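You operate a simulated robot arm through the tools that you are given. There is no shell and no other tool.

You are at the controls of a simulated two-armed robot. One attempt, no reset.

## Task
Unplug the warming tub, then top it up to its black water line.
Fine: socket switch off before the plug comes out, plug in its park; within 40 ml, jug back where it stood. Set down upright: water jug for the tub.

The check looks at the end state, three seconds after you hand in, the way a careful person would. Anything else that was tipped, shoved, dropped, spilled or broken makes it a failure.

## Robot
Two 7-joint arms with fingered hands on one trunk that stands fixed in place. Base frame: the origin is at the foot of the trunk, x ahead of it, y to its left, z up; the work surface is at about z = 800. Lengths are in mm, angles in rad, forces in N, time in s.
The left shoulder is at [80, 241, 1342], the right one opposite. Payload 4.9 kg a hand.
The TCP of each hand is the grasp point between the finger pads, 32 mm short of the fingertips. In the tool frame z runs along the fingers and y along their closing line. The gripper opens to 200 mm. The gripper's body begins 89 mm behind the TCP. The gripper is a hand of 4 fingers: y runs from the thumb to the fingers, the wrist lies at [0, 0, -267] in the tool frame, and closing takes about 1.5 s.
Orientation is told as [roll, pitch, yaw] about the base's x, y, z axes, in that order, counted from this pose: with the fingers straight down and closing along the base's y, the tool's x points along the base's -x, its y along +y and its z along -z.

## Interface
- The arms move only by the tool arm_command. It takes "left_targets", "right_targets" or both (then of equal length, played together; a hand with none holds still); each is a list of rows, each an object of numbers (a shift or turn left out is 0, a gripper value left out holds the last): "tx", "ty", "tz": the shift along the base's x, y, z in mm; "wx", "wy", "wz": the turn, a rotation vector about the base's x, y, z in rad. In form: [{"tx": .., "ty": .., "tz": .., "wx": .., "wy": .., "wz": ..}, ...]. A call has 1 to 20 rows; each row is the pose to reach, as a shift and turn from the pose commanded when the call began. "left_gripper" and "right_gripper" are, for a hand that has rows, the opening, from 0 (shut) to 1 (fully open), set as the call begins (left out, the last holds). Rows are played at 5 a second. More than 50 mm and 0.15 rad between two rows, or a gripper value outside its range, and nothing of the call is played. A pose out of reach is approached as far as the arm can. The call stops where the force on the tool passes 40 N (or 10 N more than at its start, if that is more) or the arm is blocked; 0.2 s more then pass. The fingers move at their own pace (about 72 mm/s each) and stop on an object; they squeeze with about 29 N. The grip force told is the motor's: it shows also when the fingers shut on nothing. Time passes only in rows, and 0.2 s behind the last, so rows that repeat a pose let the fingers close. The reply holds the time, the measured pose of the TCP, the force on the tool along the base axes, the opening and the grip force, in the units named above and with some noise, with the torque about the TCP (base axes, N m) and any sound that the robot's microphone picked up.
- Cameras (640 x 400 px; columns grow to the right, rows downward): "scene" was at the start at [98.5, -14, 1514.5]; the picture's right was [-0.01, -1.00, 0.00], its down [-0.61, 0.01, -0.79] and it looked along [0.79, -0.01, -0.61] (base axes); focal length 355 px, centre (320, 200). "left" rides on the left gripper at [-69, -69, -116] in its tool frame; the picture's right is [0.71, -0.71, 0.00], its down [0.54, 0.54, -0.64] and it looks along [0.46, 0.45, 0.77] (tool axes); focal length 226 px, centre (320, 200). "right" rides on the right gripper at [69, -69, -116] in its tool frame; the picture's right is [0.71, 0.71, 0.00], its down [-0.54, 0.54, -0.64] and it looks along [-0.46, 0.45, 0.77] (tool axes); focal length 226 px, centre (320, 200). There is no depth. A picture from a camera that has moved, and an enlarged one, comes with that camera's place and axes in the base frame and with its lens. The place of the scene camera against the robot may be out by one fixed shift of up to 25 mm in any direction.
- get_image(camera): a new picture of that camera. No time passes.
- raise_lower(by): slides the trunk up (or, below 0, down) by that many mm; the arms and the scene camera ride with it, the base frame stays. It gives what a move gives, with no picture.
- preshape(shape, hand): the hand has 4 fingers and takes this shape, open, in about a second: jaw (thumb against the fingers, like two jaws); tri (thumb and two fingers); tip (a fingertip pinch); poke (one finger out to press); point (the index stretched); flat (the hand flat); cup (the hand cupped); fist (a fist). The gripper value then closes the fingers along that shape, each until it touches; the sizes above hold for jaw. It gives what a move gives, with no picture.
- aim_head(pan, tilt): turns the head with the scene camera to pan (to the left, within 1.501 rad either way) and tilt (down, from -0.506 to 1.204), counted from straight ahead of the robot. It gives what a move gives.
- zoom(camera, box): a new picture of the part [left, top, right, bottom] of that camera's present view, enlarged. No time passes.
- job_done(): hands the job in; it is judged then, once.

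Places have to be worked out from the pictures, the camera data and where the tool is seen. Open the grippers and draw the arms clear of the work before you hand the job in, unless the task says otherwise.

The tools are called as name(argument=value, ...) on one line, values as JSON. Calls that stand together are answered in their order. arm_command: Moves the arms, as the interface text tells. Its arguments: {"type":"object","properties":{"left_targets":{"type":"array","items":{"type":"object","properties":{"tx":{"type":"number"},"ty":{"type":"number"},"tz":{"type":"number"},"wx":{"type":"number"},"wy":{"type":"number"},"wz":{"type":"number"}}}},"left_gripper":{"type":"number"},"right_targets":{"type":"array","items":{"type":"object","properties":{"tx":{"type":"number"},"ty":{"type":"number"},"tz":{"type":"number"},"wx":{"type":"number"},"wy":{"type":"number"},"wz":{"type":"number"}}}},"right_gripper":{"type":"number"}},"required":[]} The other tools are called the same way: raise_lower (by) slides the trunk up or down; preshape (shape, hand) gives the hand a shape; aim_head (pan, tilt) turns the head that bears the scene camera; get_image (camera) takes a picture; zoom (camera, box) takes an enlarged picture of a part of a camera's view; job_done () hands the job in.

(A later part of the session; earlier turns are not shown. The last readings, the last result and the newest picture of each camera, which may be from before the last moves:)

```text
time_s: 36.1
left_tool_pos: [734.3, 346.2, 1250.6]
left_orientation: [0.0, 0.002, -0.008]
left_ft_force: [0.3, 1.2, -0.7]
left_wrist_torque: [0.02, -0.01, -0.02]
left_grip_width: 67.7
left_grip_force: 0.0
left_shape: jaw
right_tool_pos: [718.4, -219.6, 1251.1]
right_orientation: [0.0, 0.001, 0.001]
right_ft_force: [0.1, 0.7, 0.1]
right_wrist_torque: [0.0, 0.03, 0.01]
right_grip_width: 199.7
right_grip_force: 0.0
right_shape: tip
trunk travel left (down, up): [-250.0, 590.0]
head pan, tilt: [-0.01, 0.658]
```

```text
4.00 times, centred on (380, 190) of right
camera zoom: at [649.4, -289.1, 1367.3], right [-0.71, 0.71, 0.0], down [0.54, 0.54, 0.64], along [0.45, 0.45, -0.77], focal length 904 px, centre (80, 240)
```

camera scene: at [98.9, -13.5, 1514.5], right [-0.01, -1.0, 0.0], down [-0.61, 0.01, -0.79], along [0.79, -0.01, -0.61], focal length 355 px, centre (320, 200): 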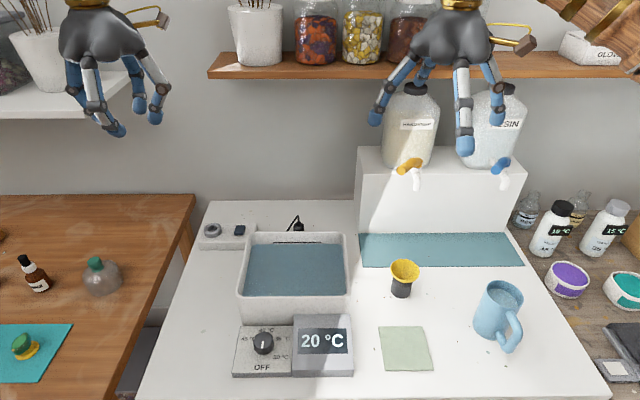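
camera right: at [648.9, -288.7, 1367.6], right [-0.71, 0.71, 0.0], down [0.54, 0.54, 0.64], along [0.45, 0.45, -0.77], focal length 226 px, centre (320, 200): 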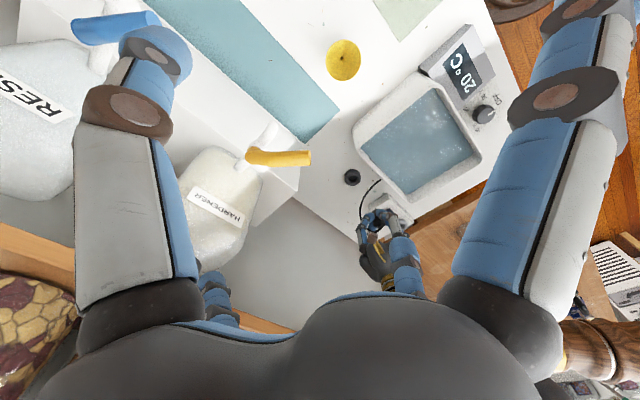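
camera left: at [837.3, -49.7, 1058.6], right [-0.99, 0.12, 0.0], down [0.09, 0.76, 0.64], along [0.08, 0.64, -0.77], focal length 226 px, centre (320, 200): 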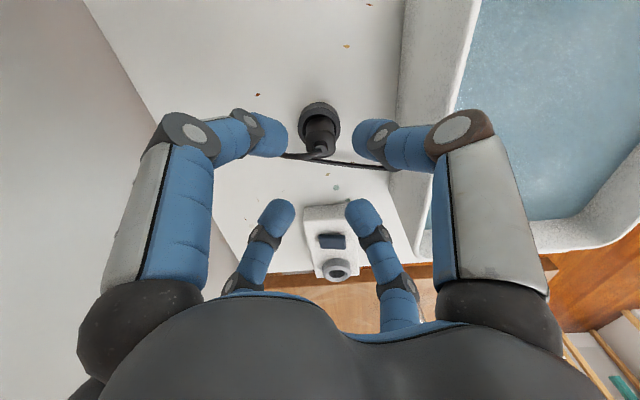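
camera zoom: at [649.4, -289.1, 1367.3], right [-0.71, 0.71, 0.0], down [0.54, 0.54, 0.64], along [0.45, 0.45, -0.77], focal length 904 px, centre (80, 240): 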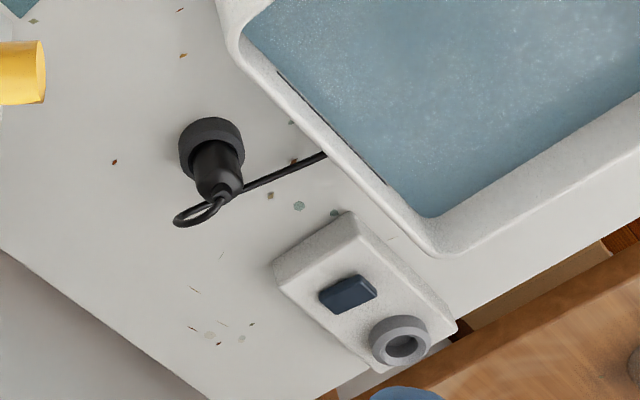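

Plug, switch and socket are all as wanted. Now the jug: I zoom in on it in detail from the scene camera.

zoom(camera="scene", box=[460, 268, 540, 358])

zoom(camera="scene", box=[262, 232, 332, 252])

```text
4.44 times, centred on (500, 313) of scene
camera zoom: at [98.9, -13.5, 1514.5], right [-0.01, -1.0, 0.0], down [-0.61, 0.01, -0.79], along [0.79, -0.01, -0.61], focal length 1577 px, centre (-480, -302)
```

zoom: 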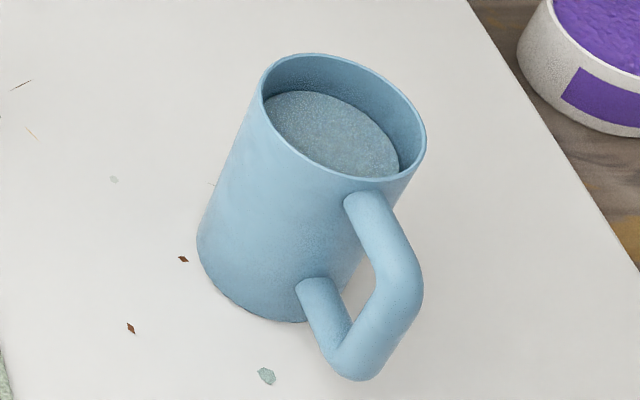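

```text
9.14 times, centred on (297, 242) of scene
camera zoom: at [98.9, -13.5, 1514.5], right [-0.01, -1.0, 0.0], down [-0.61, 0.01, -0.79], along [0.79, -0.01, -0.61], focal length 3243 px, centre (530, -184)
```

zoom: 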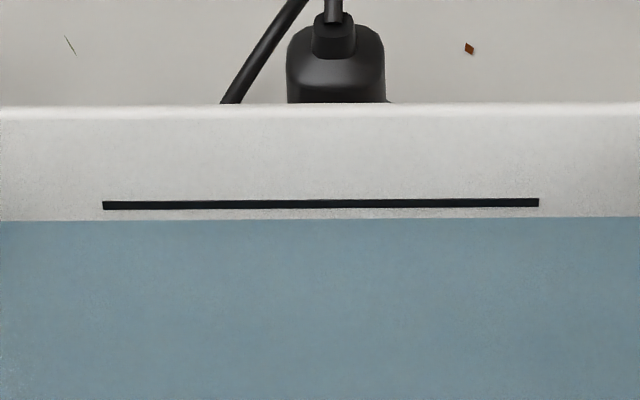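

Jug: axis ≈ (565, −388), outer radius ≈ 36, height ≈ 115, handle pointing straight at the robot (−x); the water needs to rise ≈ 5 mm to the line's middle. I'll test how "tri" and "tip" close on the right hand in free air to choose a jug grasp.

arm_command(right_targets=[{}, {}, {}, {}, {}], right_gripper=0.36)

zoom(camera="scene", box=[370, 0, 540, 160])

get_image(camera="right")

preshape(hand="right", shape="tri")

arm_command(right_targets=[{}, {}, {}, {}, {}], right_gripper=0.36)

zoom(camera="scene", box=[370, 0, 540, 160])

get_image(camera="right")

```text
time_s: 37.3
left_tool_pos: [735.0, 346.2, 1250.8]
left_orientation: [-0.001, 0.0, -0.009]
left_ft_force: [0.6, 0.3, 1.0]
left_wrist_torque: [-0.02, -0.01, 0.0]
left_grip_width: 67.7
left_grip_force: 0.0
left_shape: jaw
right_tool_pos: [718.2, -219.5, 1251.1]
right_orientation: [0.001, 0.001, 0.0]
right_ft_force: [-0.7, 0.2, 0.1]
right_wrist_torque: [-0.01, -0.01, -0.01]
right_grip_width: 72.3
right_grip_force: 0.1
right_shape: tip
trunk travel left (down, up): [-250.0, 590.0]
head pan, tilt: [-0.01, 0.658]
```

```text
2.50 times, centred on (455, 80) of scene
camera zoom: at [98.6, -13.9, 1514.5], right [-0.01, -1.0, 0.0], down [-0.61, 0.01, -0.79], along [0.79, -0.01, -0.61], focal length 887 px, centre (-18, 500)
```

zoom: 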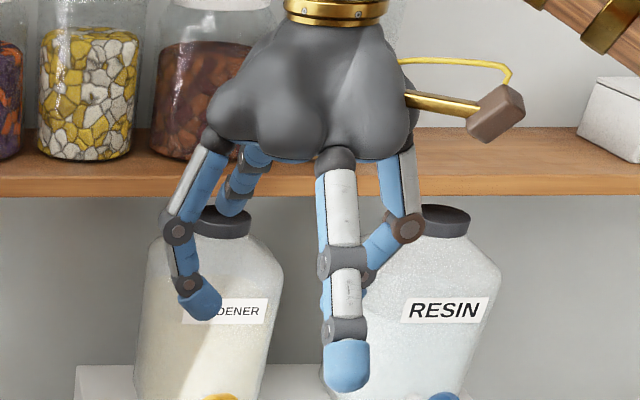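

```text
taken
camera right: at [649.1, -289.5, 1367.4], right [-0.71, 0.71, 0.0], down [0.54, 0.54, 0.64], along [0.45, 0.45, -0.77], focal length 226 px, centre (320, 200)
```

right: 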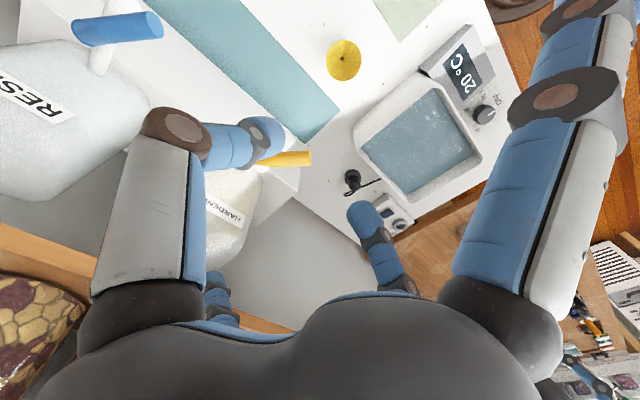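

```text
time_s: 38.2
left_tool_pos: [733.9, 345.4, 1250.9]
left_orientation: [0.0, 0.0, -0.006]
left_ft_force: [0.2, -0.6, 0.4]
left_wrist_torque: [-0.03, -0.02, -0.03]
left_grip_width: 67.9
left_grip_force: 0.1
left_shape: jaw
right_tool_pos: [717.8, -219.3, 1252.7]
right_orientation: [0.001, 0.002, 0.0]
right_ft_force: [-0.7, 0.1, -0.4]
right_wrist_torque: [-0.02, 0.03, -0.03]
right_grip_width: 200.0
right_grip_force: 0.2
right_shape: tri
trunk travel left (down, up): [-250.0, 590.0]
head pan, tilt: [-0.01, 0.658]
```

```text
time_s: 39.4
left_tool_pos: [734.8, 346.0, 1249.8]
left_orientation: [-0.001, -0.001, -0.006]
left_ft_force: [-0.5, -0.2, -0.5]
left_wrist_torque: [0.02, 0.02, -0.02]
left_grip_width: 67.8
left_grip_force: 0.0
left_shape: jaw
right_tool_pos: [718.6, -220.0, 1250.8]
right_orientation: [0.0, 0.002, 0.0]
right_ft_force: [-0.1, -0.7, 0.9]
right_wrist_torque: [0.01, 0.0, -0.03]
right_grip_width: 72.1
right_grip_force: 0.0
right_shape: tri
trunk travel left (down, up): [-250.0, 590.0]
head pan, tilt: [-0.01, 0.658]
```

```text
2.50 times, centred on (455, 80) of scene
camera zoom: at [98.5, -14.0, 1514.5], right [-0.01, -1.0, 0.0], down [-0.61, 0.01, -0.79], along [0.79, -0.01, -0.61], focal length 887 px, centre (-18, 500)
```

zoom: 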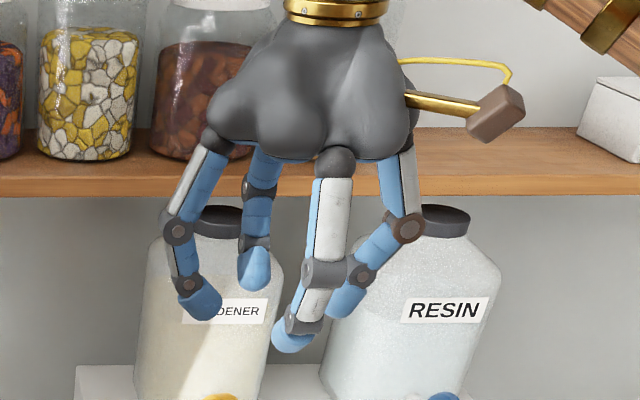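

```text
taken
camera right: at [649.0, -289.6, 1367.4], right [-0.71, 0.71, 0.0], down [0.54, 0.54, 0.64], along [0.45, 0.45, -0.77], focal length 226 px, centre (320, 200)
```

right: 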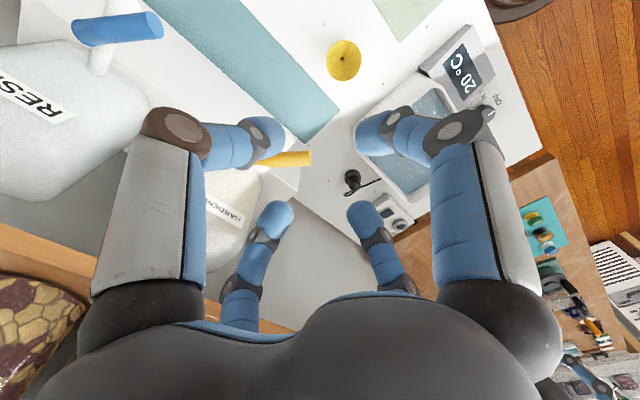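

Jaw is best: I'll grip the jug body with the four digits in an X around it (hand rolled 45°, pointing forward and 45° down, so the handle lies toward the palm and the pour side stays open). First, jaw shape on the right hand and raise the trunk 150 mm for arm room.

preshape(hand="right", shape="jaw")

raise_lower(by=150)

arm_command(right_targets=[{"wz": 0.13, "ty": -20, "tz": -30}, {"wz": 0.26, "ty": -40, "tz": -60}, {"wz": 0.39, "ty": -60, "tz": -90}, {"wz": 0.52, "ty": -80, "tz": -120}, {"wz": 0.65, "ty": -100, "tz": -150}, {"wz": 0.785, "ty": -120, "tz": -180}, {"wz": 0.785, "ty": -120, "tz": -180}], right_gripper=0.75)

get_image(camera="scene")

```text
time_s: 40.3
left_tool_pos: [734.9, 346.5, 1250.8]
left_orientation: [0.001, -0.001, -0.007]
left_ft_force: [0.2, 0.4, 0.2]
left_wrist_torque: [-0.02, -0.01, -0.03]
left_grip_width: 67.7
left_grip_force: 0.1
left_shape: jaw
right_tool_pos: [718.8, -218.7, 1250.6]
right_orientation: [-0.001, 0.001, 0.0]
right_ft_force: [0.9, -0.9, 0.2]
right_wrist_torque: [0.0, -0.01, -0.02]
right_grip_width: 200.3
right_grip_force: 0.1
right_shape: jaw
trunk travel left (down, up): [-250.0, 590.0]
head pan, tilt: [-0.01, 0.658]
```

```text
time_s: 42.0
left_tool_pos: [735.2, 346.1, 1399.9]
left_orientation: [-0.002, 0.001, -0.007]
left_ft_force: [-0.7, -0.1, -0.1]
left_wrist_torque: [-0.01, 0.0, 0.01]
left_grip_width: 67.9
left_grip_force: 0.1
left_shape: jaw
right_tool_pos: [719.4, -220.9, 1400.4]
right_orientation: [-0.001, 0.002, 0.0]
right_ft_force: [-0.2, 0.0, 0.6]
right_wrist_torque: [-0.03, -0.01, 0.02]
right_grip_width: 199.8
right_grip_force: 0.1
right_shape: jaw
trunk travel left (down, up): [-400.0, 440.0]
head pan, tilt: [-0.01, 0.658]
```

```text
time_s: 43.6
left_tool_pos: [734.1, 347.8, 1400.3]
left_orientation: [-0.001, 0.001, -0.007]
left_ft_force: [-0.4, -0.2, -0.1]
left_wrist_torque: [0.0, -0.01, -0.01]
left_grip_width: 67.8
left_grip_force: 0.0
left_shape: jaw
right_tool_pos: [716.6, -339.3, 1221.0]
right_orientation: [-0.001, 0.001, 0.788]
right_ft_force: [-0.4, -0.8, -0.2]
right_wrist_torque: [0.01, 0.0, -0.02]
right_grip_width: 150.4
right_grip_force: 0.0
right_shape: jaw
trunk travel left (down, up): [-400.0, 440.0]
head pan, tilt: [-0.01, 0.658]
```

```text
taken
camera scene: at [98.3, -13.4, 1664.5], right [-0.01, -1.0, 0.0], down [-0.61, 0.01, -0.79], along [0.79, -0.01, -0.61], focal length 355 px, centre (320, 200)
```

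scene: 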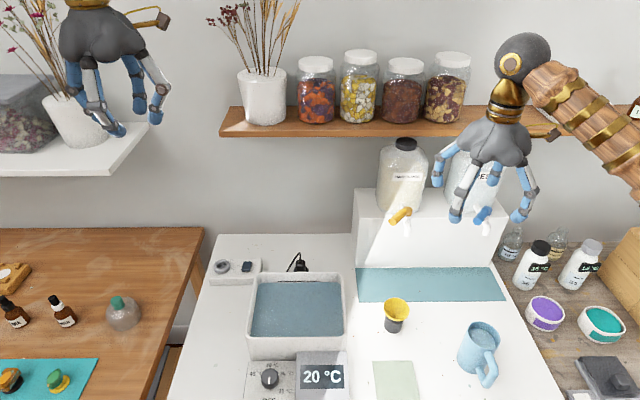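

Now I move back over the jug while pitching the hand 45° (pointing forward-down), ending ~180 mm above the grasp height.

arm_command(right_targets=[{"tx": -24, "ty": -7, "tz": -20, "wy": -0.112}, {"tx": -48, "ty": -14, "tz": -40, "wy": -0.224}, {"tx": -73, "ty": -21, "tz": -60, "wy": -0.336}, {"tx": -97, "ty": -28, "tz": -80, "wy": -0.448}, {"tx": -122, "ty": -35, "tz": -100, "wy": -0.56}, {"tx": -146, "ty": -42, "tz": -125, "wy": -0.672}, {"tx": -170.6, "ty": -48.6, "tz": -160, "wy": -0.785}, {"tx": -170.6, "ty": -48.6, "tz": -160, "wy": -0.785}])

get_image(camera="scene")

get_image(camera="right")

```text
time_s: 45.5
left_tool_pos: [733.8, 344.8, 1401.5]
left_orientation: [0.001, 0.0, -0.008]
left_ft_force: [-0.6, -0.2, 0.1]
left_wrist_torque: [0.03, -0.02, -0.01]
left_grip_width: 67.8
left_grip_force: 0.1
left_shape: jaw
right_tool_pos: [545.6, -390.4, 1060.1]
right_orientation: [-0.616, -0.525, 0.954]
right_ft_force: [-0.3, -0.5, 0.1]
right_wrist_torque: [0.03, -0.05, 0.0]
right_grip_width: 150.3
right_grip_force: 0.1
right_shape: jaw
trunk travel left (down, up): [-400.0, 440.0]
head pan, tilt: [-0.01, 0.658]
```

```text
taken
camera scene: at [97.3, -16.7, 1664.5], right [-0.01, -1.0, 0.0], down [-0.61, 0.01, -0.79], along [0.79, -0.01, -0.61], focal length 355 px, centre (320, 200)
```

scene: 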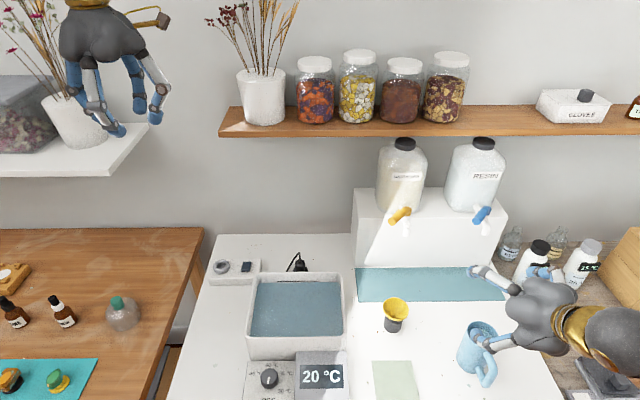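

```text
taken
camera right: at [463.2, -488.3, 1142.2], right [-0.71, 0.0, -0.71], down [-0.45, 0.77, 0.46], along [0.54, 0.64, -0.54], focal length 226 px, centre (320, 200)
```

right: 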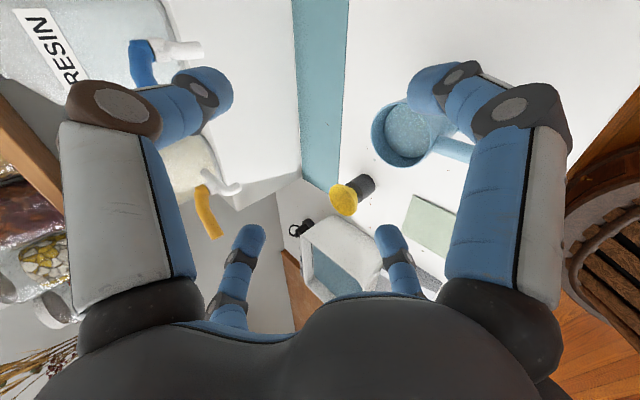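

The arm reached the pose. From this camera the jug rim centre comes out near (565, −391). I zoom in for accuracy, including the handle's direction.

zoom(camera="right", box=[350, 80, 500, 190])

zoom(camera="scene", box=[440, 250, 600, 400])

```text
3.64 times, centred on (425, 135) of right
camera zoom: at [463.2, -488.3, 1142.2], right [-0.71, 0.0, -0.71], down [-0.45, 0.77, 0.46], along [0.54, 0.64, -0.54], focal length 822 px, centre (-62, 436)
```

zoom: 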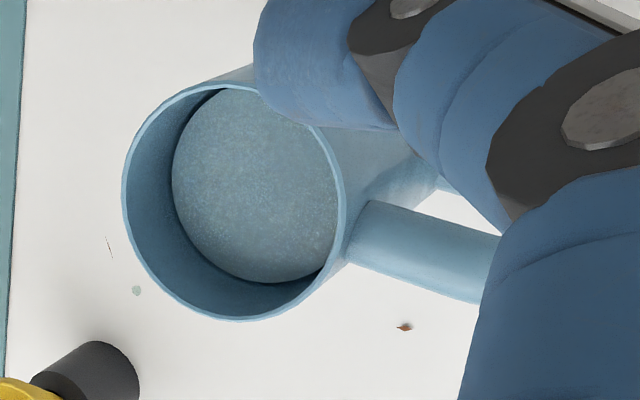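

```text
2.67 times, centred on (520, 325) of scene
camera zoom: at [97.3, -16.7, 1664.5], right [-0.01, -1.0, 0.0], down [-0.61, 0.01, -0.79], along [0.79, -0.01, -0.61], focal length 946 px, centre (-213, -133)
```

zoom: 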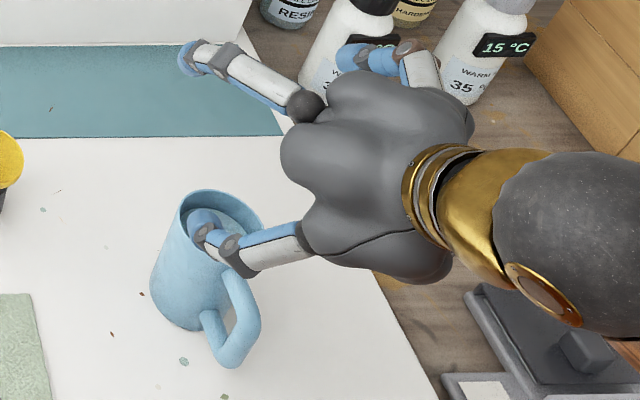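

The jug sits ≈ (21, 8) mm from the hand axis; I want (16, 0). I shift +5 in x and +8 in y, and lower to z ≈ 965 for another look.

arm_command(right_targets=[{"tx": 5, "ty": 8, "tz": -20}, {"tx": 5, "ty": 8, "tz": -45}, {"tx": 5, "ty": 8, "tz": -70}, {"tx": 5, "ty": 8, "tz": -95}, {"tx": 5, "ty": 8, "tz": -95}])

get_image(camera="right")

zoom(camera="scene", box=[440, 260, 600, 400])

```text
time_s: 46.6
left_tool_pos: [734.2, 345.5, 1401.5]
left_orientation: [0.0, 0.001, -0.007]
left_ft_force: [0.2, 0.9, -1.0]
left_wrist_torque: [0.0, 0.01, 0.0]
left_grip_width: 67.9
left_grip_force: 0.0
left_shape: jaw
right_tool_pos: [552.6, -381.2, 965.3]
right_orientation: [-0.615, -0.525, 0.954]
right_ft_force: [-0.2, 0.2, -0.4]
right_wrist_torque: [0.01, -0.02, 0.01]
right_grip_width: 150.3
right_grip_force: 0.1
right_shape: jaw
trunk travel left (down, up): [-400.0, 440.0]
head pan, tilt: [-0.01, 0.658]
```

```text
taken
camera right: at [468.9, -479.0, 1048.3], right [-0.71, 0.0, -0.71], down [-0.45, 0.77, 0.45], along [0.54, 0.64, -0.54], focal length 226 px, centre (320, 200)
```

right: 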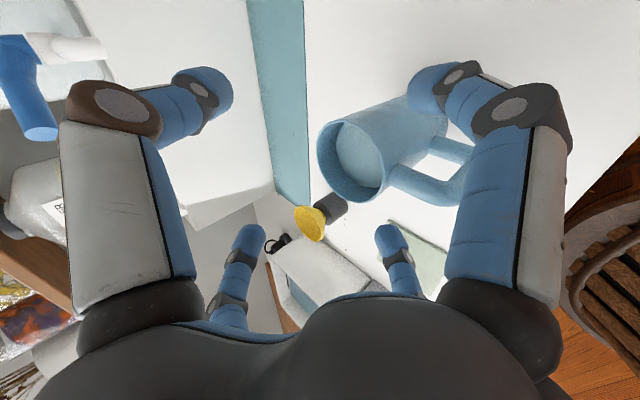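

```text
2.86 times, centred on (520, 330) of scene
camera zoom: at [97.8, -14.4, 1664.6], right [-0.01, -1.0, 0.0], down [-0.61, 0.01, -0.79], along [0.79, -0.01, -0.61], focal length 1014 px, centre (-251, -171)
```

zoom: 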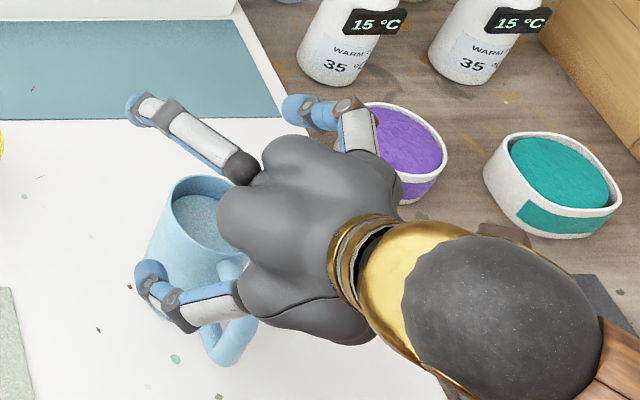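

The jug lies between the left and right digit pairs. I zoom to re-measure its centring at this height.

zoom(camera="right", box=[290, 80, 480, 230])

```text
2.67 times, centred on (385, 155) of right
camera zoom: at [468.9, -479.0, 1048.3], right [-0.71, 0.0, -0.71], down [-0.45, 0.77, 0.45], along [0.54, 0.64, -0.54], focal length 603 px, centre (147, 320)
```

zoom: 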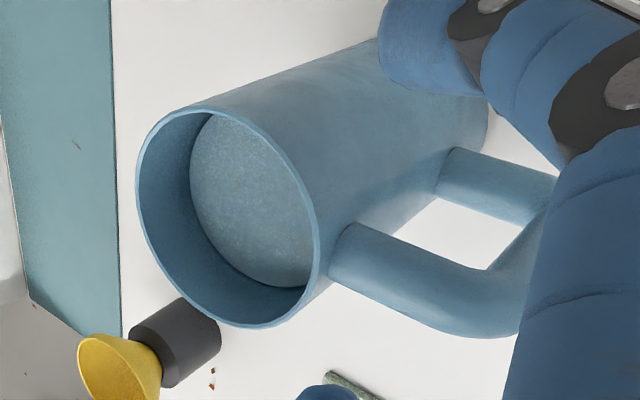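

Centred nicely: jug axis is ≈ (17, −0.6) mm from TCP, radius 36 and rim height 915 confirmed. I lower to TCP z ≈ 884, fingertips ≈ 13 mm above the table, and check.

arm_command(right_targets=[{"tz": -20}, {"tz": -40}, {"tz": -60}, {"tz": -72}, {"tz": -82}, {"tz": -82}])

get_image(camera="right")

zoom(camera="scene", box=[440, 260, 600, 400])

```text
time_s: 48.0
left_tool_pos: [734.6, 346.5, 1401.1]
left_orientation: [0.0, 0.001, -0.006]
left_ft_force: [-0.4, -0.2, 0.1]
left_wrist_torque: [0.03, -0.03, 0.01]
left_grip_width: 68.1
left_grip_force: 0.0
left_shape: jaw
right_tool_pos: [553.4, -380.3, 883.7]
right_orientation: [-0.617, -0.524, 0.954]
right_ft_force: [1.0, 0.2, -0.7]
right_wrist_torque: [-0.03, -0.02, -0.01]
right_grip_width: 150.0
right_grip_force: 0.1
right_shape: jaw
trunk travel left (down, up): [-400.0, 440.0]
head pan, tilt: [-0.01, 0.658]
```

```text
taken
camera right: at [469.5, -479.0, 966.8], right [-0.71, 0.0, -0.71], down [-0.45, 0.77, 0.45], along [0.54, 0.64, -0.54], focal length 226 px, centre (320, 200)
```

right: 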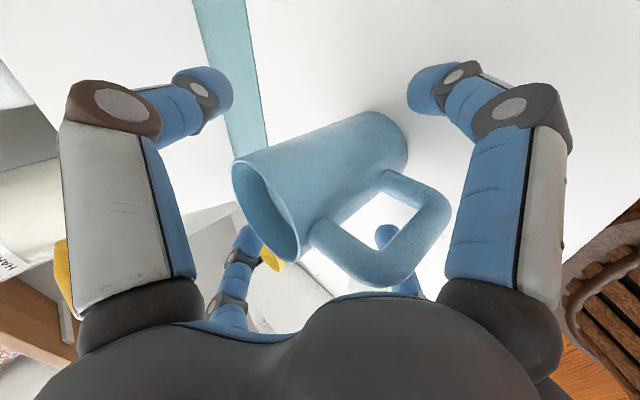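

```text
2.86 times, centred on (520, 330) of scene
camera zoom: at [98.3, -14.0, 1664.5], right [-0.01, -1.0, 0.0], down [-0.61, 0.01, -0.79], along [0.79, -0.01, -0.61], focal length 1014 px, centre (-251, -171)
```

zoom: 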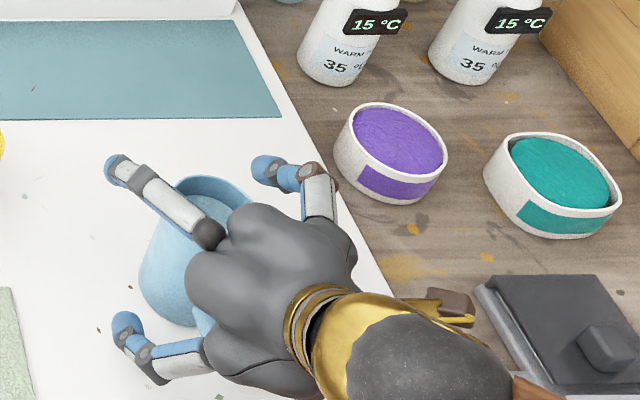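

Clear of everything. I close in stages: first to ~92 mm opening, just before expected contact.

arm_command(right_targets=[{}, {}, {}, {}], right_gripper=0.47)

get_image(camera="right")

zoom(camera="scene", box=[440, 260, 600, 400])

```text
time_s: 49.0
left_tool_pos: [735.6, 346.1, 1400.0]
left_orientation: [-0.001, -0.001, -0.005]
left_ft_force: [-0.1, -0.5, -0.2]
left_wrist_torque: [-0.01, 0.04, 0.03]
left_grip_width: 67.9
left_grip_force: 0.0
left_shape: jaw
right_tool_pos: [552.1, -380.7, 883.8]
right_orientation: [-0.615, -0.525, 0.955]
right_ft_force: [0.0, -0.4, -1.2]
right_wrist_torque: [-0.01, -0.01, 0.02]
right_grip_width: 94.5
right_grip_force: 0.2
right_shape: jaw
trunk travel left (down, up): [-400.0, 440.0]
head pan, tilt: [-0.01, 0.658]
```

```text
taken
camera right: at [469.5, -478.9, 966.9], right [-0.71, 0.0, -0.71], down [-0.45, 0.77, 0.45], along [0.54, 0.64, -0.54], focal length 226 px, centre (320, 200)
```

right: 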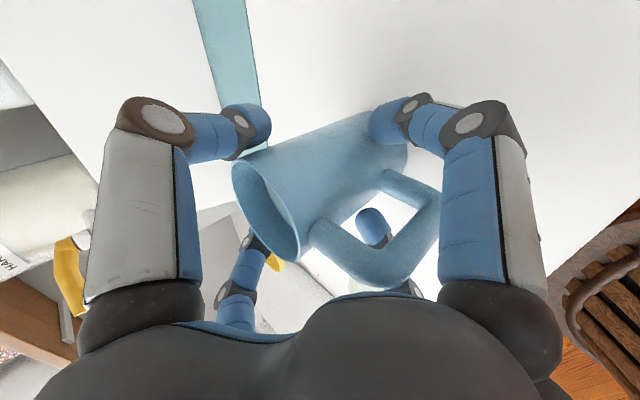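

```text
2.86 times, centred on (520, 330) of scene
camera zoom: at [98.4, -14.1, 1664.5], right [-0.01, -1.0, 0.0], down [-0.61, 0.01, -0.79], along [0.79, -0.01, -0.61], focal length 1014 px, centre (-251, -171)
```

zoom: 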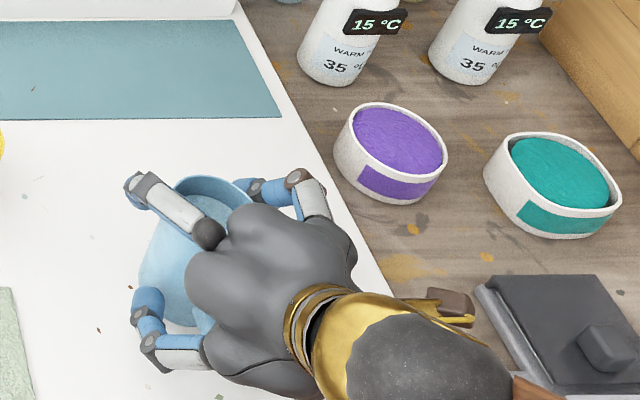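

Everything lines up; now I close fully on the jug and watch force, torque and whether the jug shifts.

arm_command(right_targets=[{}, {}, {}, {}, {}], right_gripper=0.0)

get_image(camera="right")

zoom(camera="scene", box=[440, 260, 600, 400])

```text
time_s: 50.2
left_tool_pos: [735.1, 346.8, 1400.8]
left_orientation: [0.0, -0.001, -0.006]
left_ft_force: [0.2, -0.3, 0.7]
left_wrist_torque: [0.01, -0.03, -0.03]
left_grip_width: 67.9
left_grip_force: 0.0
left_shape: jaw
right_tool_pos: [552.3, -380.6, 884.8]
right_orientation: [-0.615, -0.525, 0.955]
right_ft_force: [-3.9, 0.8, 5.4]
right_wrist_torque: [0.1, 0.34, 0.04]
right_grip_width: 75.4
right_grip_force: 29.0
right_shape: jaw
trunk travel left (down, up): [-400.0, 440.0]
head pan, tilt: [-0.01, 0.658]
```

```text
taken
camera right: at [469.0, -478.7, 967.3], right [-0.71, 0.0, -0.71], down [-0.45, 0.77, 0.45], along [0.54, 0.64, -0.54], focal length 226 px, centre (320, 200)
```

right: 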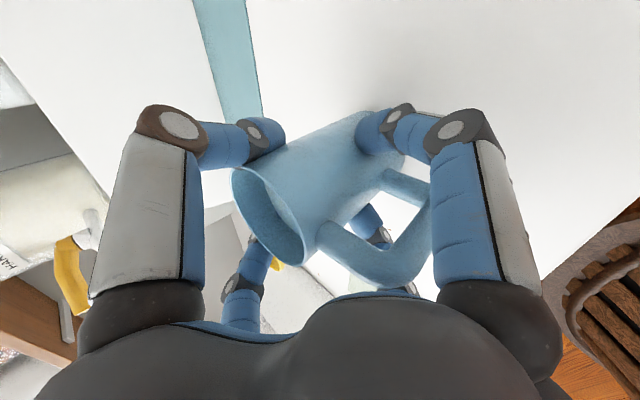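

```text
2.86 times, centred on (520, 330) of scene
camera zoom: at [97.5, -13.7, 1664.6], right [-0.01, -1.0, 0.0], down [-0.61, 0.01, -0.79], along [0.79, -0.01, -0.61], focal length 1014 px, centre (-251, -171)
```

zoom: 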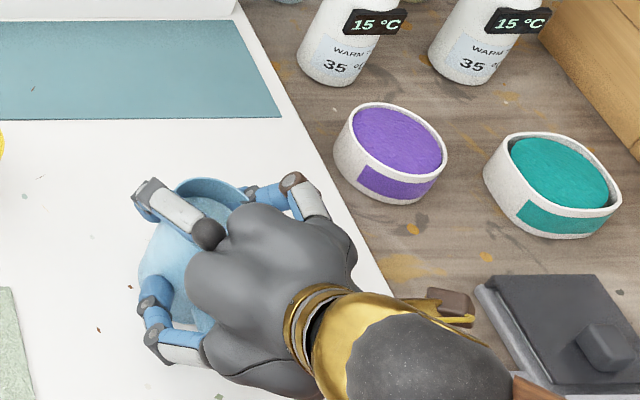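

Gripped at 75 mm with 29 N and small reaction forces. I lift a gentle 15 mm first and check that the jug follows without rotating.

arm_command(right_targets=[{"tz": 4}, {"tz": 8}, {"tz": 15}, {"tz": 15}])

zoom(camera="right", box=[200, 80, 460, 300])

zoom(camera="scene", box=[440, 260, 600, 400])

```text
time_s: 51.2
left_tool_pos: [735.3, 346.5, 1400.2]
left_orientation: [0.0, 0.0, -0.007]
left_ft_force: [0.1, 1.0, -0.3]
left_wrist_torque: [0.0, -0.01, -0.01]
left_grip_width: 67.7
left_grip_force: 0.0
left_shape: jaw
right_tool_pos: [551.7, -381.8, 898.5]
right_orientation: [-0.614, -0.521, 0.951]
right_ft_force: [0.1, -1.0, -4.4]
right_wrist_torque: [-0.01, -0.02, -0.01]
right_grip_width: 74.2
right_grip_force: 29.1
right_shape: jaw
trunk travel left (down, up): [-400.0, 440.0]
head pan, tilt: [-0.01, 0.658]
```

```text
1.82 times, centred on (330, 190) of right
camera zoom: at [469.8, -479.0, 981.2], right [-0.71, 0.0, -0.71], down [-0.45, 0.77, 0.46], along [0.54, 0.64, -0.54], focal length 411 px, centre (302, 218)
```

zoom: 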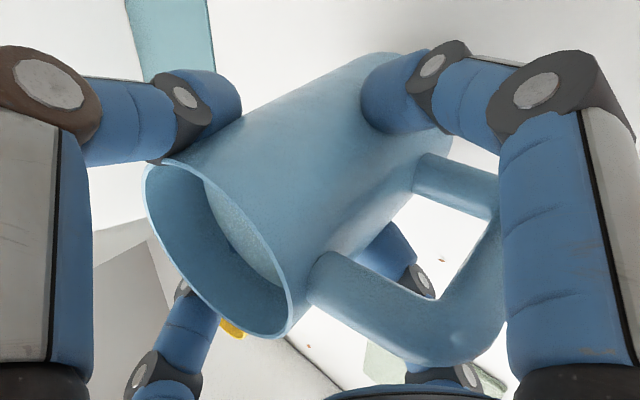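

```text
2.86 times, centred on (520, 330) of scene
camera zoom: at [99.0, -14.6, 1664.4], right [-0.01, -1.0, 0.0], down [-0.61, 0.01, -0.79], along [0.79, -0.01, -0.61], focal length 1014 px, centre (-251, -171)
```

zoom: 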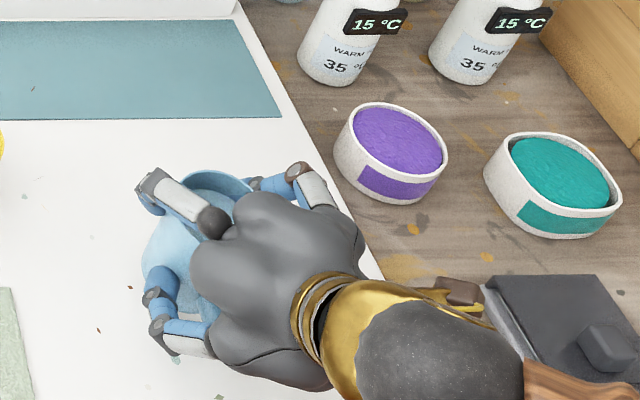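

The jug came up (≈ 4.5 N) with only a few degrees of lean toward the robot; grip is steady. I lift to TCP z ≈ 1030.

arm_command(right_targets=[{"tz": 15}, {"tz": 35}, {"tz": 60}, {"tz": 85}, {"tz": 110}, {"tz": 131}, {"tz": 131}])

zoom(camera="right", box=[200, 80, 460, 300])

get_image(camera="scene")

```text
time_s: 52.9
left_tool_pos: [734.7, 347.0, 1400.0]
left_orientation: [-0.001, 0.001, -0.007]
left_ft_force: [-0.2, 0.2, 0.3]
left_wrist_torque: [0.0, 0.0, -0.02]
left_grip_width: 67.7
left_grip_force: 0.1
left_shape: jaw
right_tool_pos: [550.9, -380.3, 1030.5]
right_orientation: [-0.614, -0.522, 0.952]
right_ft_force: [0.2, -0.1, -4.3]
right_wrist_torque: [-0.01, -0.02, -0.01]
right_grip_width: 73.8
right_grip_force: 28.8
right_shape: jaw
trunk travel left (down, up): [-400.0, 440.0]
head pan, tilt: [-0.01, 0.658]
```

```text
1.82 times, centred on (330, 190) of right
camera zoom: at [470.2, -478.7, 1112.5], right [-0.71, 0.0, -0.71], down [-0.45, 0.77, 0.46], along [0.54, 0.64, -0.54], focal length 411 px, centre (302, 218)
```

zoom: 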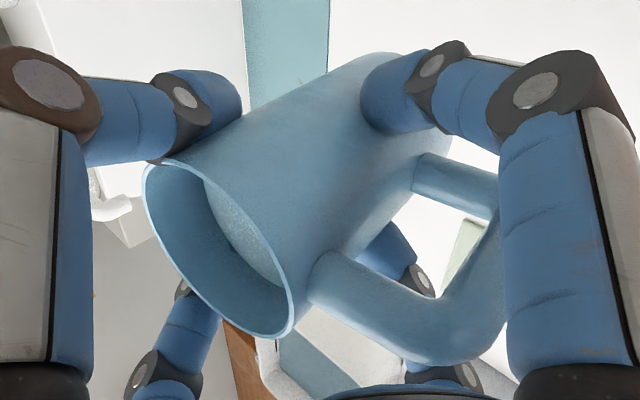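

```text
taken
camera scene: at [98.9, -14.6, 1664.5], right [-0.01, -1.0, 0.0], down [-0.61, 0.01, -0.79], along [0.79, -0.01, -0.61], focal length 355 px, centre (320, 200)
```

scene: 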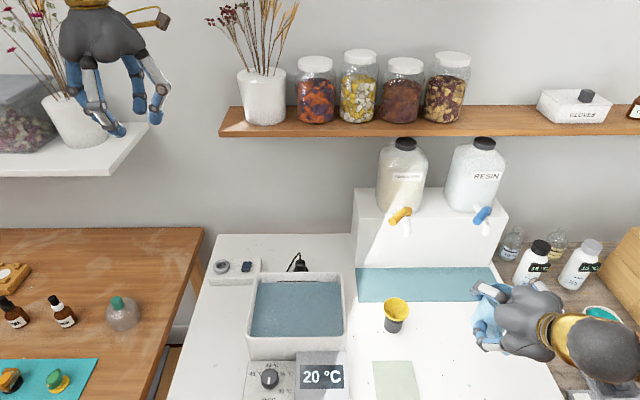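

Grip is stable. Now I carry the jug toward the right side of the tub while yawing the hand left (+45° first), keeping the jug upright.

arm_command(right_targets=[{"tx": 8, "ty": 17, "wz": 0.131}, {"tx": 16, "ty": 34, "wz": 0.262}, {"tx": 24, "ty": 51, "wz": 0.393}, {"tx": 32, "ty": 68, "wz": 0.524}, {"tx": 40, "ty": 85, "wz": 0.655}, {"tx": 48, "ty": 102, "wz": 0.785}, {"tx": 48, "ty": 102, "wz": 0.785}])

get_image(camera="scene")

get_image(camera="right")

```text
time_s: 54.5
left_tool_pos: [735.7, 346.3, 1401.5]
left_orientation: [0.0, -0.002, -0.007]
left_ft_force: [-0.5, 0.2, 0.9]
left_wrist_torque: [0.05, -0.04, 0.05]
left_grip_width: 68.0
left_grip_force: 0.1
left_shape: jaw
right_tool_pos: [601.3, -277.9, 1029.1]
right_orientation: [-0.615, -0.525, 1.74]
right_ft_force: [-0.1, -0.1, -3.9]
right_wrist_torque: [0.07, 0.0, -0.02]
right_grip_width: 73.8
right_grip_force: 29.2
right_shape: jaw
trunk travel left (down, up): [-400.0, 440.0]
head pan, tilt: [-0.01, 0.658]
```

```text
taken
camera scene: at [98.2, -14.7, 1664.5], right [-0.01, -1.0, 0.0], down [-0.61, 0.01, -0.79], along [0.79, -0.01, -0.61], focal length 355 px, centre (320, 200)
```

scene: 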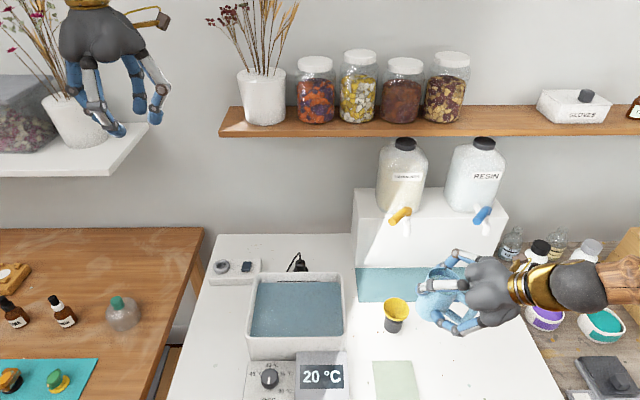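

```text
taken
camera right: at [611.3, -406.1, 1112.5], right [-0.5, -0.5, -0.71], down [-0.86, 0.22, 0.46], along [-0.07, 0.84, -0.54], focal length 226 px, centre (320, 200)
```

right: 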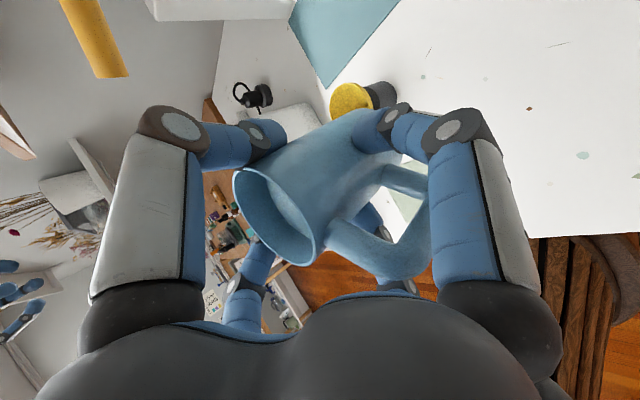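

The arm manages well. Another +45° of yaw and on to (650, −150), still upright and high.

arm_command(right_targets=[{"tx": 8, "ty": 21, "wz": 0.131}, {"tx": 16, "ty": 42, "wz": 0.262}, {"tx": 24, "ty": 63, "wz": 0.393}, {"tx": 32, "ty": 84, "wz": 0.524}, {"tx": 40, "ty": 105, "wz": 0.655}, {"tx": 48, "ty": 128, "wz": 0.785}, {"tx": 48, "ty": 128, "wz": 0.785}])

get_image(camera="scene")

get_image(camera="right")

zoom(camera="scene", box=[230, 220, 470, 370])

```text
time_s: 56.0
left_tool_pos: [734.5, 345.3, 1400.6]
left_orientation: [-0.001, -0.001, -0.007]
left_ft_force: [-0.8, -0.3, 0.5]
left_wrist_torque: [0.02, -0.04, 0.03]
left_grip_width: 68.0
left_grip_force: 0.0
left_shape: jaw
right_tool_pos: [648.4, -150.4, 1030.2]
right_orientation: [-0.614, -0.525, 2.525]
right_ft_force: [0.3, 0.2, -3.7]
right_wrist_torque: [0.05, 0.02, 0.01]
right_grip_width: 73.9
right_grip_force: 28.5
right_shape: jaw
trunk travel left (down, up): [-400.0, 440.0]
head pan, tilt: [-0.01, 0.658]
```

```text
taken
camera scene: at [98.4, -14.6, 1664.5], right [-0.01, -1.0, 0.0], down [-0.61, 0.01, -0.79], along [0.79, -0.01, -0.61], focal length 355 px, centre (320, 200)
```

scene: 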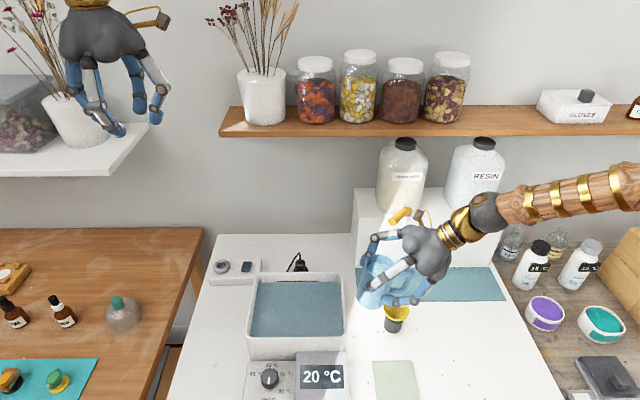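

```text
taken
camera right: at [744.8, -233.6, 1112.8], right [0.0, -0.71, -0.71], down [-0.77, -0.45, 0.46], along [-0.64, 0.54, -0.54], focal length 226 px, centre (320, 200)
```

right: 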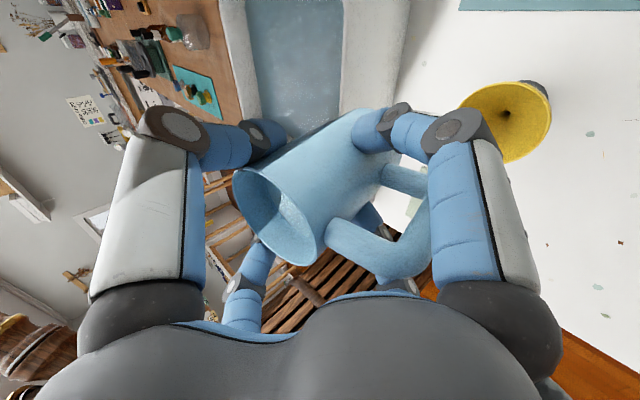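

```text
2.67 times, centred on (350, 295) of scene
camera zoom: at [98.4, -14.6, 1664.5], right [-0.01, -1.0, 0.0], down [-0.61, 0.01, -0.79], along [0.79, -0.01, -0.61], focal length 946 px, centre (240, -53)
```

zoom: 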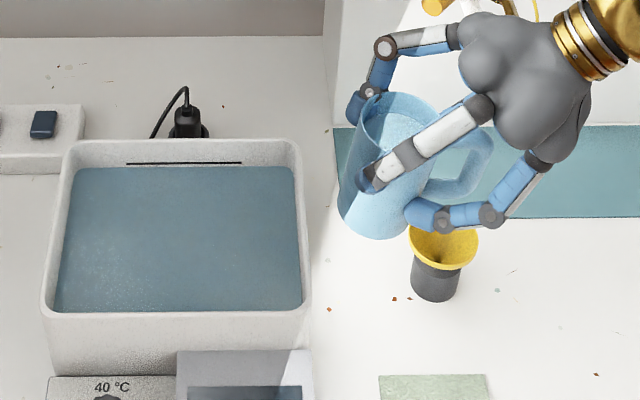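

The jug is upright beside the tub; inner right rim at y ≈ −66. I move it so its lip will be ~40 mm inside the wall, then tilt to 30° (still below the flow angle of ≈ 36°) and look.

arm_command(right_targets=[{"ty": 20, "tz": -5}, {"ty": 45, "tz": -10}, {"ty": 68, "tz": -15}, {"ty": 68, "tz": -15, "wx": -0.1}, {"ty": 68, "tz": -15, "wx": -0.2}, {"ty": 68, "tz": -15, "wx": -0.3}, {"ty": 68, "tz": -15, "wx": -0.4}, {"ty": 68, "tz": -15, "wx": -0.48}, {"ty": 68, "tz": -15, "wx": -0.52}, {"ty": 68, "tz": -15, "wx": -0.52}])

get_image(camera="scene")

zoom(camera="scene", box=[230, 220, 470, 370])

get_image(camera="right")

```text
time_s: 58.2
left_tool_pos: [735.4, 345.0, 1400.9]
left_orientation: [0.001, -0.001, -0.008]
left_ft_force: [0.4, 0.6, -0.5]
left_wrist_torque: [0.03, 0.01, -0.02]
left_grip_width: 67.7
left_grip_force: 0.0
left_shape: jaw
right_tool_pos: [647.3, -82.9, 1014.9]
right_orientation: [-0.19, -0.186, 2.373]
right_ft_force: [-0.4, 1.1, -3.8]
right_wrist_torque: [0.09, 0.02, 0.03]
right_grip_width: 73.5
right_grip_force: 28.8
right_shape: jaw
trunk travel left (down, up): [-400.0, 440.0]
head pan, tilt: [-0.01, 0.658]
```

```text
taken
camera scene: at [99.0, -14.4, 1664.5], right [-0.01, -1.0, 0.0], down [-0.61, 0.01, -0.79], along [0.79, -0.01, -0.61], focal length 355 px, centre (320, 200)
```

scene: 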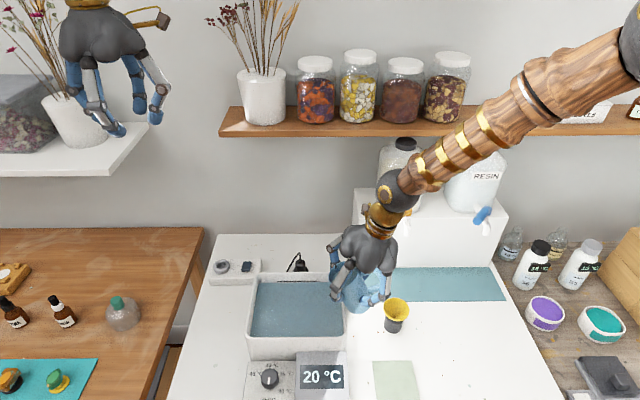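

```text
2.67 times, centred on (350, 295) of scene
camera zoom: at [99.0, -14.4, 1664.5], right [-0.01, -1.0, 0.0], down [-0.61, 0.01, -0.79], along [0.79, -0.01, -0.61], focal length 946 px, centre (240, -53)
```

zoom: 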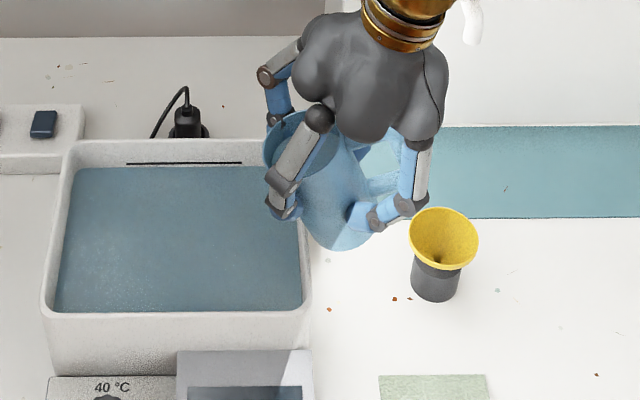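

```text
taken
camera right: at [745.4, -114.1, 1127.2], right [0.0, -0.97, -0.26], down [-0.77, -0.17, 0.62], along [-0.64, 0.2, -0.74], focal length 226 px, centre (320, 200)
```

right: 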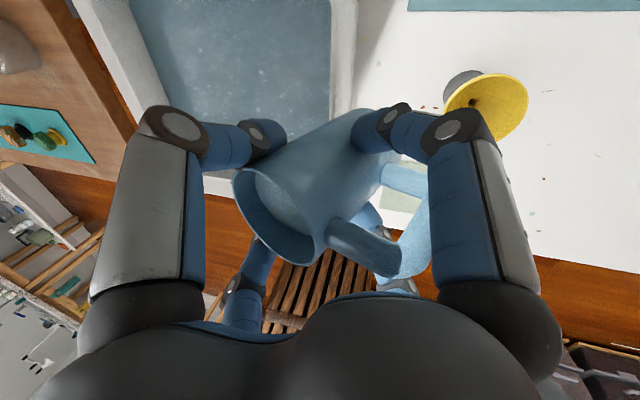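

Tilted 30°, grip stable, and the black line is fully visible. I take a baseline close-up of the line before pouring.

zoom(camera="scene", box=[270, 274, 330, 294])

zoom(camera="scene", box=[310, 230, 410, 320])

```text
10.67 times, centred on (300, 284) of scene
camera zoom: at [99.0, -14.4, 1664.5], right [-0.01, -1.0, 0.0], down [-0.61, 0.01, -0.79], along [0.79, -0.01, -0.61], focal length 3784 px, centre (533, -696)
```

zoom: 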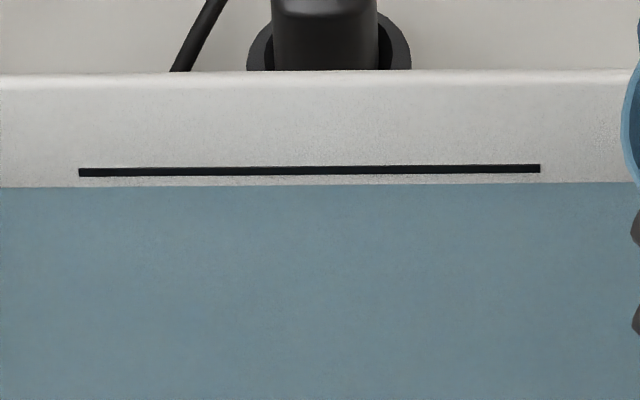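

```text
4.44 times, centred on (360, 275) of scene
camera zoom: at [99.0, -14.4, 1664.5], right [-0.01, -1.0, 0.0], down [-0.61, 0.01, -0.79], along [0.79, -0.01, -0.61], focal length 1577 px, centre (142, -133)
```

zoom: 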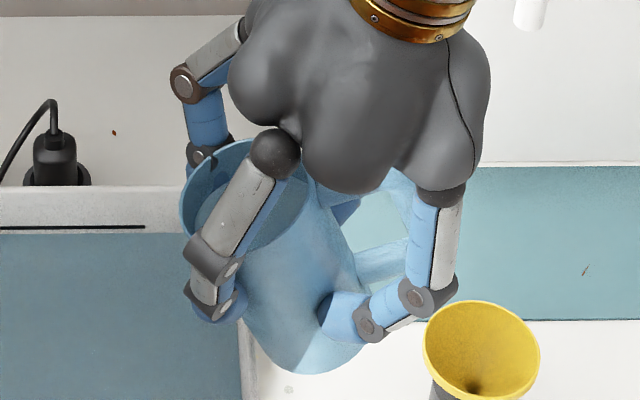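

Baseline: water edge is ≈ 14 px (≈ 5.5 mm) below the line's centre. Now I tilt slowly to 42° and check for the start of flow.

arm_command(right_targets=[{"wx": -0.05}, {"wx": -0.1}, {"wx": -0.14}, {"wx": -0.18}, {"wx": -0.21}, {"wx": -0.21}, {"wx": -0.21}, {"wx": -0.21}, {"wx": -0.21}])

zoom(camera="scene", box=[310, 230, 410, 320])

zoom(camera="scene", box=[270, 274, 330, 294])

get_image(camera="right")

```text
time_s: 60.2
left_tool_pos: [735.8, 346.6, 1400.3]
left_orientation: [0.0, 0.001, -0.008]
left_ft_force: [0.0, -0.5, 0.3]
left_wrist_torque: [-0.01, -0.01, 0.02]
left_grip_width: 67.6
left_grip_force: 0.0
left_shape: jaw
right_tool_pos: [649.2, -83.2, 1014.8]
right_orientation: [-0.039, -0.04, 2.356]
right_ft_force: [0.1, -0.5, -3.6]
right_wrist_torque: [0.06, 0.02, 0.01]
right_grip_width: 73.5
right_grip_force: 28.9
right_shape: jaw
trunk travel left (down, up): [-400.0, 440.0]
head pan, tilt: [-0.01, 0.658]
```

```text
4.44 times, centred on (360, 275) of scene
camera zoom: at [99.0, -14.2, 1664.5], right [-0.01, -1.0, 0.0], down [-0.61, 0.01, -0.79], along [0.79, -0.01, -0.61], focal length 1577 px, centre (142, -133)
```

zoom: 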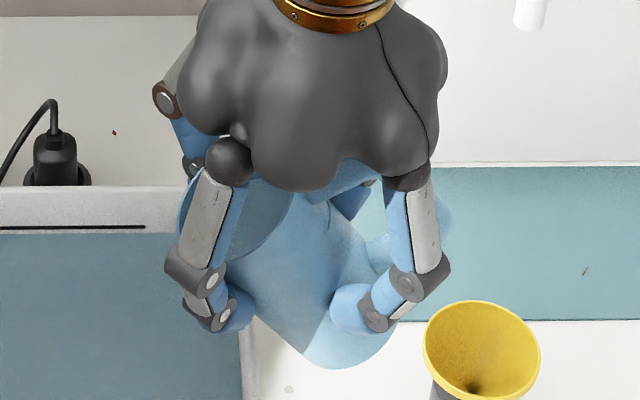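

```text
10.67 times, centred on (300, 284) of scene
camera zoom: at [99.0, -14.2, 1664.5], right [-0.01, -1.0, 0.0], down [-0.61, 0.01, -0.79], along [0.79, -0.01, -0.61], focal length 3784 px, centre (533, -696)
```

zoom: 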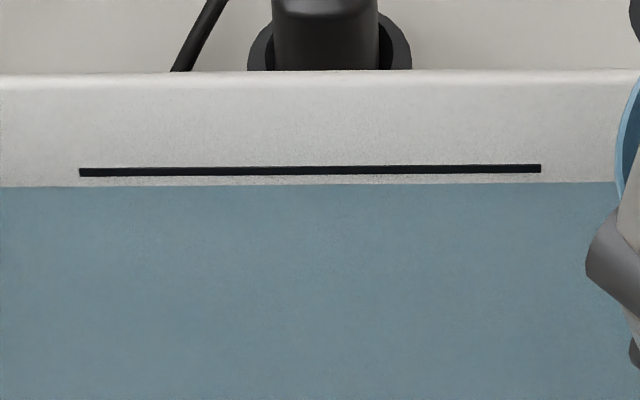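

```text
taken
camera right: at [745.7, -90.2, 1130.9], right [0.0, -1.0, -0.06], down [-0.77, -0.03, 0.64], along [-0.64, 0.04, -0.77], focal length 226 px, centre (320, 200)
```

right: 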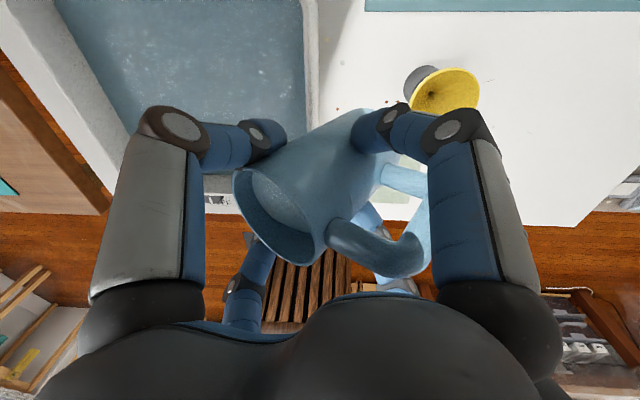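

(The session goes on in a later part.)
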